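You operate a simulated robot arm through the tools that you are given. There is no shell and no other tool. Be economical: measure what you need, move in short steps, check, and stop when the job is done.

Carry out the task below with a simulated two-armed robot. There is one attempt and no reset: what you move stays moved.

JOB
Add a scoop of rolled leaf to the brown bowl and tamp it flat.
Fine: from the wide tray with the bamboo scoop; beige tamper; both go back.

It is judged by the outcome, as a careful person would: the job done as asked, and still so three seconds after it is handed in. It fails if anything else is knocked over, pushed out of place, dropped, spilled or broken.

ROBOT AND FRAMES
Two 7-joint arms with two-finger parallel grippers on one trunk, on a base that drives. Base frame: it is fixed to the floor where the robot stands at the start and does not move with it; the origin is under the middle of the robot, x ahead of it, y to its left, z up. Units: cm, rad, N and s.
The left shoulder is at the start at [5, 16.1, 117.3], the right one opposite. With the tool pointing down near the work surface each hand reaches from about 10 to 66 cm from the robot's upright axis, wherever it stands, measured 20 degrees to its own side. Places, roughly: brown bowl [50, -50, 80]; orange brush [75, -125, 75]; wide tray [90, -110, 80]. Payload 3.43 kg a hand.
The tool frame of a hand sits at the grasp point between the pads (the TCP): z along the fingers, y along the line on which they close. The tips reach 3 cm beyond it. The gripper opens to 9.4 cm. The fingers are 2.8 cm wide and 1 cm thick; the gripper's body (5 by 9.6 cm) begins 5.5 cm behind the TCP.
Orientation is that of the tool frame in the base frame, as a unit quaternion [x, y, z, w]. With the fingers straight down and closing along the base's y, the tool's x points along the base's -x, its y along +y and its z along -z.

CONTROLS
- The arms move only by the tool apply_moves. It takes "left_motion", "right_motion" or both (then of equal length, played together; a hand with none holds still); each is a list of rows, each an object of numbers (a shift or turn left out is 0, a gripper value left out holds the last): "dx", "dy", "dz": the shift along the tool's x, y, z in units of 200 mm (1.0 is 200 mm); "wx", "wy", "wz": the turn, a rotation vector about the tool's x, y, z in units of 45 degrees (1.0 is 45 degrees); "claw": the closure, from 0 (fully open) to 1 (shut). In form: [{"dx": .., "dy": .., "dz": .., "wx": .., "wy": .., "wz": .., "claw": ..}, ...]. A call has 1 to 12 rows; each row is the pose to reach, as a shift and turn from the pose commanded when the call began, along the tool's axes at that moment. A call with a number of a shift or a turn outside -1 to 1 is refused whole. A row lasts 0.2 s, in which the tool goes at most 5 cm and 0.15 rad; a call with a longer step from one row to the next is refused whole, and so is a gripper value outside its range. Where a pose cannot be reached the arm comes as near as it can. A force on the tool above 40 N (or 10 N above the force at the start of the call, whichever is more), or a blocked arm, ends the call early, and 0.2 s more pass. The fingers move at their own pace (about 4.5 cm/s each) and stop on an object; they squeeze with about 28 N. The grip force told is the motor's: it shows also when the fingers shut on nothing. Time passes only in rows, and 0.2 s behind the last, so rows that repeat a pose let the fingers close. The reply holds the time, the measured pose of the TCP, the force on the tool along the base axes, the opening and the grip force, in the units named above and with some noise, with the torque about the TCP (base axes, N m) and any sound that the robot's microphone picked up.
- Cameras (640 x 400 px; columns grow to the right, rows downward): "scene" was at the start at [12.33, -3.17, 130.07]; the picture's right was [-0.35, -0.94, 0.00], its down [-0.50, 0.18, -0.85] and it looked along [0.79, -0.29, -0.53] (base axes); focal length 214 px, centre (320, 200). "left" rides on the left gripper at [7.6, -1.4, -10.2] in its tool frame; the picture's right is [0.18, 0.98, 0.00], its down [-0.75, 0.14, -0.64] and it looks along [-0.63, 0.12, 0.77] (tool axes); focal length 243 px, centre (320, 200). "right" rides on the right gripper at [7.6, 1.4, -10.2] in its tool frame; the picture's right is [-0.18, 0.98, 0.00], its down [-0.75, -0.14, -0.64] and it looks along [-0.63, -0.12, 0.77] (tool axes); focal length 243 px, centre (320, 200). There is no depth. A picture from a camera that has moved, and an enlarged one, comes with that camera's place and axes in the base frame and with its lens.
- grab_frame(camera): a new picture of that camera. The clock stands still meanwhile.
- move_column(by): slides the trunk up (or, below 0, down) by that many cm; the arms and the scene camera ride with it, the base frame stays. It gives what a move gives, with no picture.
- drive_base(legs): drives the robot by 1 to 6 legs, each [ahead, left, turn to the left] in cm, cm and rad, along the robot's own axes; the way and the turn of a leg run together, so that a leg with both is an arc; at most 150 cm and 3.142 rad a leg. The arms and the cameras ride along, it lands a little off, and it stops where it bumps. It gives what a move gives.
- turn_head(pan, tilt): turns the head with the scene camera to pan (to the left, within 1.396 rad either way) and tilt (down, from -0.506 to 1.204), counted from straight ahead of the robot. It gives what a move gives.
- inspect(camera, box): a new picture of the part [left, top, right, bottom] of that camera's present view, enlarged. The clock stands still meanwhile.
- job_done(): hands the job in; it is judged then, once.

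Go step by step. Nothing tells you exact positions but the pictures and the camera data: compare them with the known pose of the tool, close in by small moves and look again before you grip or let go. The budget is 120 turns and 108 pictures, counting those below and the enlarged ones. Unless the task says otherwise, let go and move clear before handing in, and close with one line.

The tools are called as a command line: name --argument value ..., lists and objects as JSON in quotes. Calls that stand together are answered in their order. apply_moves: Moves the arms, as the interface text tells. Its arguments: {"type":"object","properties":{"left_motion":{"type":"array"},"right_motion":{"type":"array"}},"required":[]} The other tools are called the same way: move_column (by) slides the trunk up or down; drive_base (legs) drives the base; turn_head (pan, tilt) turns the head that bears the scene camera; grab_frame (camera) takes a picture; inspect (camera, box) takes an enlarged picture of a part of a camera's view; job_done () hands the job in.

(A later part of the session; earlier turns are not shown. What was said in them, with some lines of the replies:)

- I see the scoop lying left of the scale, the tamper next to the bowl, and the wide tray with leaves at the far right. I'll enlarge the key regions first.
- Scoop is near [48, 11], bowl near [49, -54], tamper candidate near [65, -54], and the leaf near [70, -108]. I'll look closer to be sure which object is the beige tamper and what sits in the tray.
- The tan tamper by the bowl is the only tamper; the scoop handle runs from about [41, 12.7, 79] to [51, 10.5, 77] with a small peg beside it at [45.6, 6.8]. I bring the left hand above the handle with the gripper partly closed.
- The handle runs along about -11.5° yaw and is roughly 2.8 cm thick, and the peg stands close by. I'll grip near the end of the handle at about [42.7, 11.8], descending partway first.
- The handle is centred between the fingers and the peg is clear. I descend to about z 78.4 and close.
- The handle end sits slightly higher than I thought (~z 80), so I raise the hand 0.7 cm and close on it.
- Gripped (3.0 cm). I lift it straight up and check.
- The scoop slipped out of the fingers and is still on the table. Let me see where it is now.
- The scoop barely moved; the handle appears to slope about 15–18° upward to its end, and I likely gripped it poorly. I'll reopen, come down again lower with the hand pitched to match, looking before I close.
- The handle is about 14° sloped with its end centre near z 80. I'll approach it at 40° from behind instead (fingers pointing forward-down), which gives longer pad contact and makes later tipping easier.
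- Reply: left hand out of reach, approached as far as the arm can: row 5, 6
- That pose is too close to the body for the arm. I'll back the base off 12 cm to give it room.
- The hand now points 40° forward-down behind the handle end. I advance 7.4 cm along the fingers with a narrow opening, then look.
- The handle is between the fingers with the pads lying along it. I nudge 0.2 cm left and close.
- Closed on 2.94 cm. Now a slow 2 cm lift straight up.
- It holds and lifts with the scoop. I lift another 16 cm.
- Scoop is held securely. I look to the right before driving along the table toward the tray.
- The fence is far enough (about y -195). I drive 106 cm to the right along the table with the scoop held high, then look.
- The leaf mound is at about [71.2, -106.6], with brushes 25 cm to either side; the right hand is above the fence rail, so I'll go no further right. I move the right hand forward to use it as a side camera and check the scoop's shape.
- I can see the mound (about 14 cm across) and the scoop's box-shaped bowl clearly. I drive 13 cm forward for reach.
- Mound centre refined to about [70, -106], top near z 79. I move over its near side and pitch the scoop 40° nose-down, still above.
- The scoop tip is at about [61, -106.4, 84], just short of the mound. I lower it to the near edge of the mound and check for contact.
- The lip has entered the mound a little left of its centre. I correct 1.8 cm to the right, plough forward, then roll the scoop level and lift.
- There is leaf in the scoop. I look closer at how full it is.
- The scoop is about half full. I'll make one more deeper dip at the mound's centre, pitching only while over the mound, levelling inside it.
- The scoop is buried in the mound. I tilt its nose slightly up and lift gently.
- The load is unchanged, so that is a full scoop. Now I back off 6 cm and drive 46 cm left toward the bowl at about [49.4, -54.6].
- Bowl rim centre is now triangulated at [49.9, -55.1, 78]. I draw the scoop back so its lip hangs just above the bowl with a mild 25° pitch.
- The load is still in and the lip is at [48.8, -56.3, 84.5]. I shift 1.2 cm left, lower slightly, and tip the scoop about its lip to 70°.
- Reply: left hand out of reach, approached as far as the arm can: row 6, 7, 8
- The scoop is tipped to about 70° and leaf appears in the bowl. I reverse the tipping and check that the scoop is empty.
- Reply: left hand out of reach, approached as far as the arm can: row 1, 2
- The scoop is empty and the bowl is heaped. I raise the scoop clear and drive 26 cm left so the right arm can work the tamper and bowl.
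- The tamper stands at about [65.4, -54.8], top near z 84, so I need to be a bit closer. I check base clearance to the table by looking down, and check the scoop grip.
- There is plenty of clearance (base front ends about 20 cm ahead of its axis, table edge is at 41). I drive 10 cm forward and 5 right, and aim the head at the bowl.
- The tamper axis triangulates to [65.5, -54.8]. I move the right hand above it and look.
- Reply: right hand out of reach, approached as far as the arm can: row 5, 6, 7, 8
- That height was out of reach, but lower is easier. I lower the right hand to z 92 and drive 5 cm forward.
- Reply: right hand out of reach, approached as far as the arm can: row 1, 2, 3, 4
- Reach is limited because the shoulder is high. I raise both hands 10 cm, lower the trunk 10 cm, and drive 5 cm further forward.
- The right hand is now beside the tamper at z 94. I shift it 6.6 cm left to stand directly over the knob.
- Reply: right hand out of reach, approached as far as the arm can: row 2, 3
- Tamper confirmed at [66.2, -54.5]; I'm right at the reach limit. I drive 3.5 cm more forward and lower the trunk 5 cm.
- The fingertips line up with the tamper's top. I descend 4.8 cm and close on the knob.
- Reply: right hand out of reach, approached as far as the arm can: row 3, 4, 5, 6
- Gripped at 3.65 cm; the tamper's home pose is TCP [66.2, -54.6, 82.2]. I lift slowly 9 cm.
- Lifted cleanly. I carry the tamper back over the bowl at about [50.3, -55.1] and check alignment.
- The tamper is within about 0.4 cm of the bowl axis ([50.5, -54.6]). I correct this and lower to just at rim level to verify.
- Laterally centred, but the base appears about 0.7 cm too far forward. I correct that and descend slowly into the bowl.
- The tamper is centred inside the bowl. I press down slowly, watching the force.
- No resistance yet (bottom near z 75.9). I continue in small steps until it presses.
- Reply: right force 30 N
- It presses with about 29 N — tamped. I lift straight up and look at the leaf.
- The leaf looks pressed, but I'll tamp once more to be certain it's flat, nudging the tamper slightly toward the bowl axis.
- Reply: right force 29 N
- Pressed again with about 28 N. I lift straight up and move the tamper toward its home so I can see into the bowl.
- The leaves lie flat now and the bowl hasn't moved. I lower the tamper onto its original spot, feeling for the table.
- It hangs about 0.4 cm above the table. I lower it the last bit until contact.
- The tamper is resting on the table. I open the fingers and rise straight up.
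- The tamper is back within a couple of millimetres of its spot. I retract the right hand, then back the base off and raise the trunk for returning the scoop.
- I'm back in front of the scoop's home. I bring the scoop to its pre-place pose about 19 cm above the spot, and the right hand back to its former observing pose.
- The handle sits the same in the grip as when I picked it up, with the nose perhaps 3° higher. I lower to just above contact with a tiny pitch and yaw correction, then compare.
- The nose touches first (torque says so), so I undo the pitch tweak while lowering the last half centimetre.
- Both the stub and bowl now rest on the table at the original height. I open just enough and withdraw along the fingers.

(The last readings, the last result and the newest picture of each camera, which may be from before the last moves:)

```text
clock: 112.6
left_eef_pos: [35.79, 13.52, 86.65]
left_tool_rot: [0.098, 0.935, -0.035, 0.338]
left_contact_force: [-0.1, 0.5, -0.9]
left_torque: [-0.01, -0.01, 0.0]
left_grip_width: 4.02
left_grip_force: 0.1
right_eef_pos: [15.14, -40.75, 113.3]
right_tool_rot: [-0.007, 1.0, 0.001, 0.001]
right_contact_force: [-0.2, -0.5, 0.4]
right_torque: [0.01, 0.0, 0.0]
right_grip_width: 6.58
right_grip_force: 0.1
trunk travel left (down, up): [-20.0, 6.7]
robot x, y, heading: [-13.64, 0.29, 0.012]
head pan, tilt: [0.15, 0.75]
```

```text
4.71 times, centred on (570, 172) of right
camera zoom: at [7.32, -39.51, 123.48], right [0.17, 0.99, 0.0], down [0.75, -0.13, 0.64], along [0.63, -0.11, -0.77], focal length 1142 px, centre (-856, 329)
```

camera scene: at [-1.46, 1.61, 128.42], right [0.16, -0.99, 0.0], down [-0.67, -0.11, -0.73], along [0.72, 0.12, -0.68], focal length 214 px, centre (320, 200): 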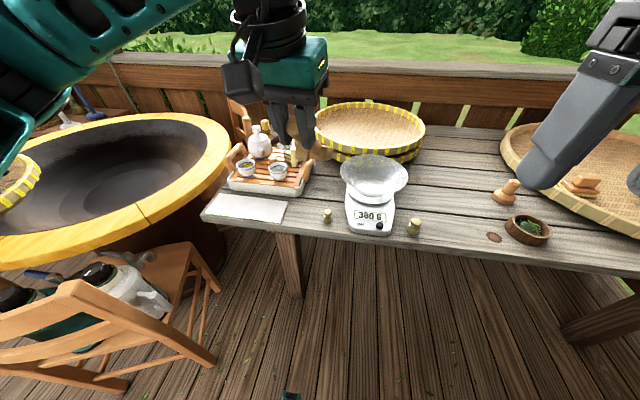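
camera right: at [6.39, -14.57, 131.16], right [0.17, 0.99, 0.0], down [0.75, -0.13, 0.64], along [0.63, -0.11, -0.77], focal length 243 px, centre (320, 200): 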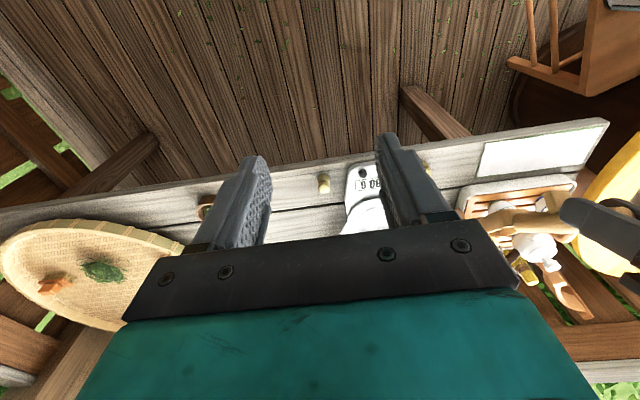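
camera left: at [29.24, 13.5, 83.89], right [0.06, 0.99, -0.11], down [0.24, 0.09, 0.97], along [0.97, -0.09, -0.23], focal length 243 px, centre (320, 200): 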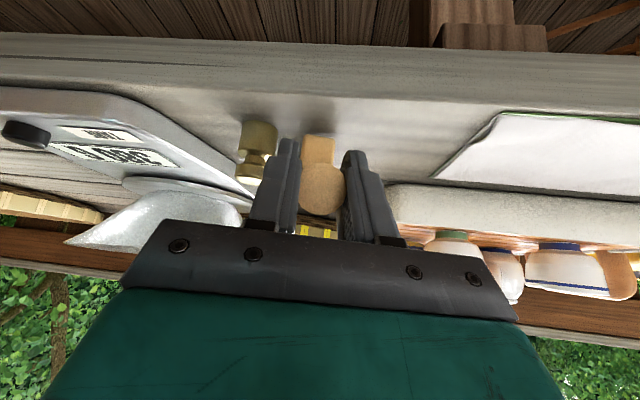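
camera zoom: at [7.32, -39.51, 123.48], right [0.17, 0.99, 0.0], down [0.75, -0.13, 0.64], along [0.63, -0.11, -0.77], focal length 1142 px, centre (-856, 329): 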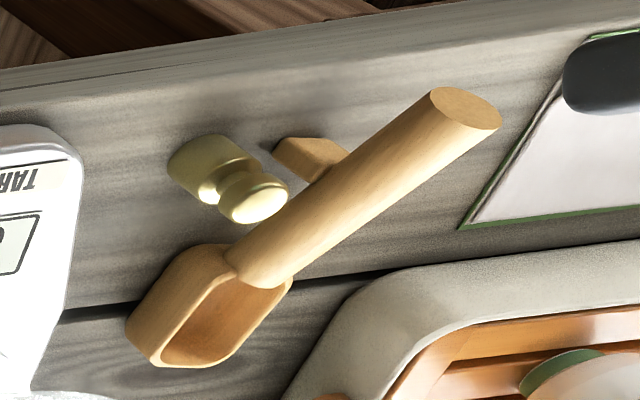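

The scoop lies back where it was, beside the untouched peg. I pull the left hand up and clear, back off, and take a final look.

apply_moves --left_motion '[{"dx": -0.05, "dz": -0.15}, {"dx": -0.15, "dz": -0.3}, {"dx": -0.25, "dz": -0.42}, {"dx": -0.35, "dz": -0.54}, {"dx": -0.35, "dz": -0.54}]'

drive_base --legs '[[-12, 0, 0]]'

turn_head --pan -0.35 --tilt 0.55

grab_frame --camera "scene"

```text
clock: 113.8
left_eef_pos: [34.43, 13.71, 99.28]
left_tool_rot: [0.098, 0.935, -0.035, 0.338]
left_contact_force: [-0.4, 0.5, 0.9]
left_torque: [-0.01, -0.02, 0.0]
left_grip_width: 4.07
left_grip_force: 0.1
right_eef_pos: [15.02, -40.92, 113.27]
right_tool_rot: [-0.007, 1.0, 0.001, 0.001]
right_contact_force: [-0.4, 0.9, 0.1]
right_torque: [0.01, -0.01, 0.01]
right_grip_width: 6.57
right_grip_force: 0.0
trunk travel left (down, up): [-20.0, 6.7]
robot x, y, heading: [-13.69, 0.18, 0.016]
head pan, tilt: [0.15, 0.75]
```

```text
clock: 115.0
left_eef_pos: [22.58, 13.62, 99.28]
left_tool_rot: [0.099, 0.935, -0.035, 0.339]
left_contact_force: [0.3, -0.2, 0.3]
left_torque: [-0.01, -0.02, -0.02]
left_grip_width: 4.04
left_grip_force: 0.0
right_eef_pos: [3.05, -41.01, 113.3]
right_tool_rot: [-0.006, 1.0, 0.0, 0.002]
right_contact_force: [-1.5, 0.5, 0.2]
right_torque: [0.01, -0.03, 0.0]
right_grip_width: 6.58
right_grip_force: 0.0
trunk travel left (down, up): [-20.0, 6.7]
robot x, y, heading: [-25.69, 0.03, 0.01]
head pan, tilt: [0.15, 0.75]
```

```text
clock: 116.0
left_eef_pos: [22.5, 13.67, 99.25]
left_tool_rot: [0.099, 0.936, -0.035, 0.337]
left_contact_force: [0.8, -0.7, 0.5]
left_torque: [0.0, 0.0, 0.0]
left_grip_width: 4.04
left_grip_force: 0.1
right_eef_pos: [3.05, -40.95, 113.27]
right_tool_rot: [-0.007, 1.0, 0.001, 0.002]
right_contact_force: [-0.3, -0.1, -0.4]
right_torque: [0.0, 0.01, -0.01]
right_grip_width: 6.58
right_grip_force: 0.0
trunk travel left (down, up): [-20.0, 6.7]
robot x, y, heading: [-25.47, 0.28, 0.009]
head pan, tilt: [-0.351, 0.55]
```

```text
11 pictures are left
camera scene: at [-13.06, -2.85, 130.16], right [-0.33, -0.94, 0.0], down [-0.49, 0.17, -0.85], along [0.8, -0.28, -0.52], focal length 214 px, centre (320, 200)
```

scene: 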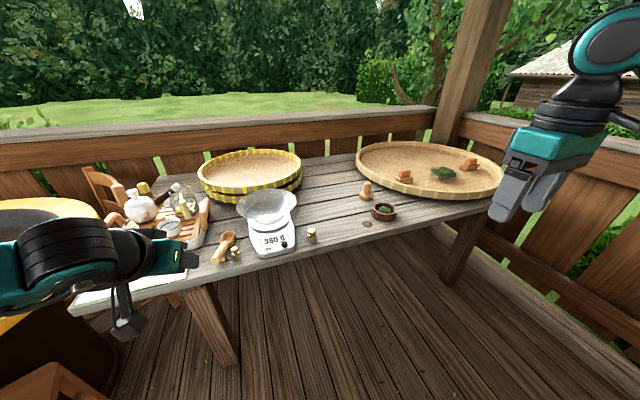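

Everything stands in place, the scoop and tamper are back, the bowl is filled and tamped, and both hands are clear, so I hand the job in.

job_done

```text
The job is handed in.
```

I added one scoop of rolled leaf from the wide tray to the brown bowl and tamped it twice at about 28 N. The bamboo scoop and beige tamper are back in their places, and the final picture shows nothing else knocked over or spilled.
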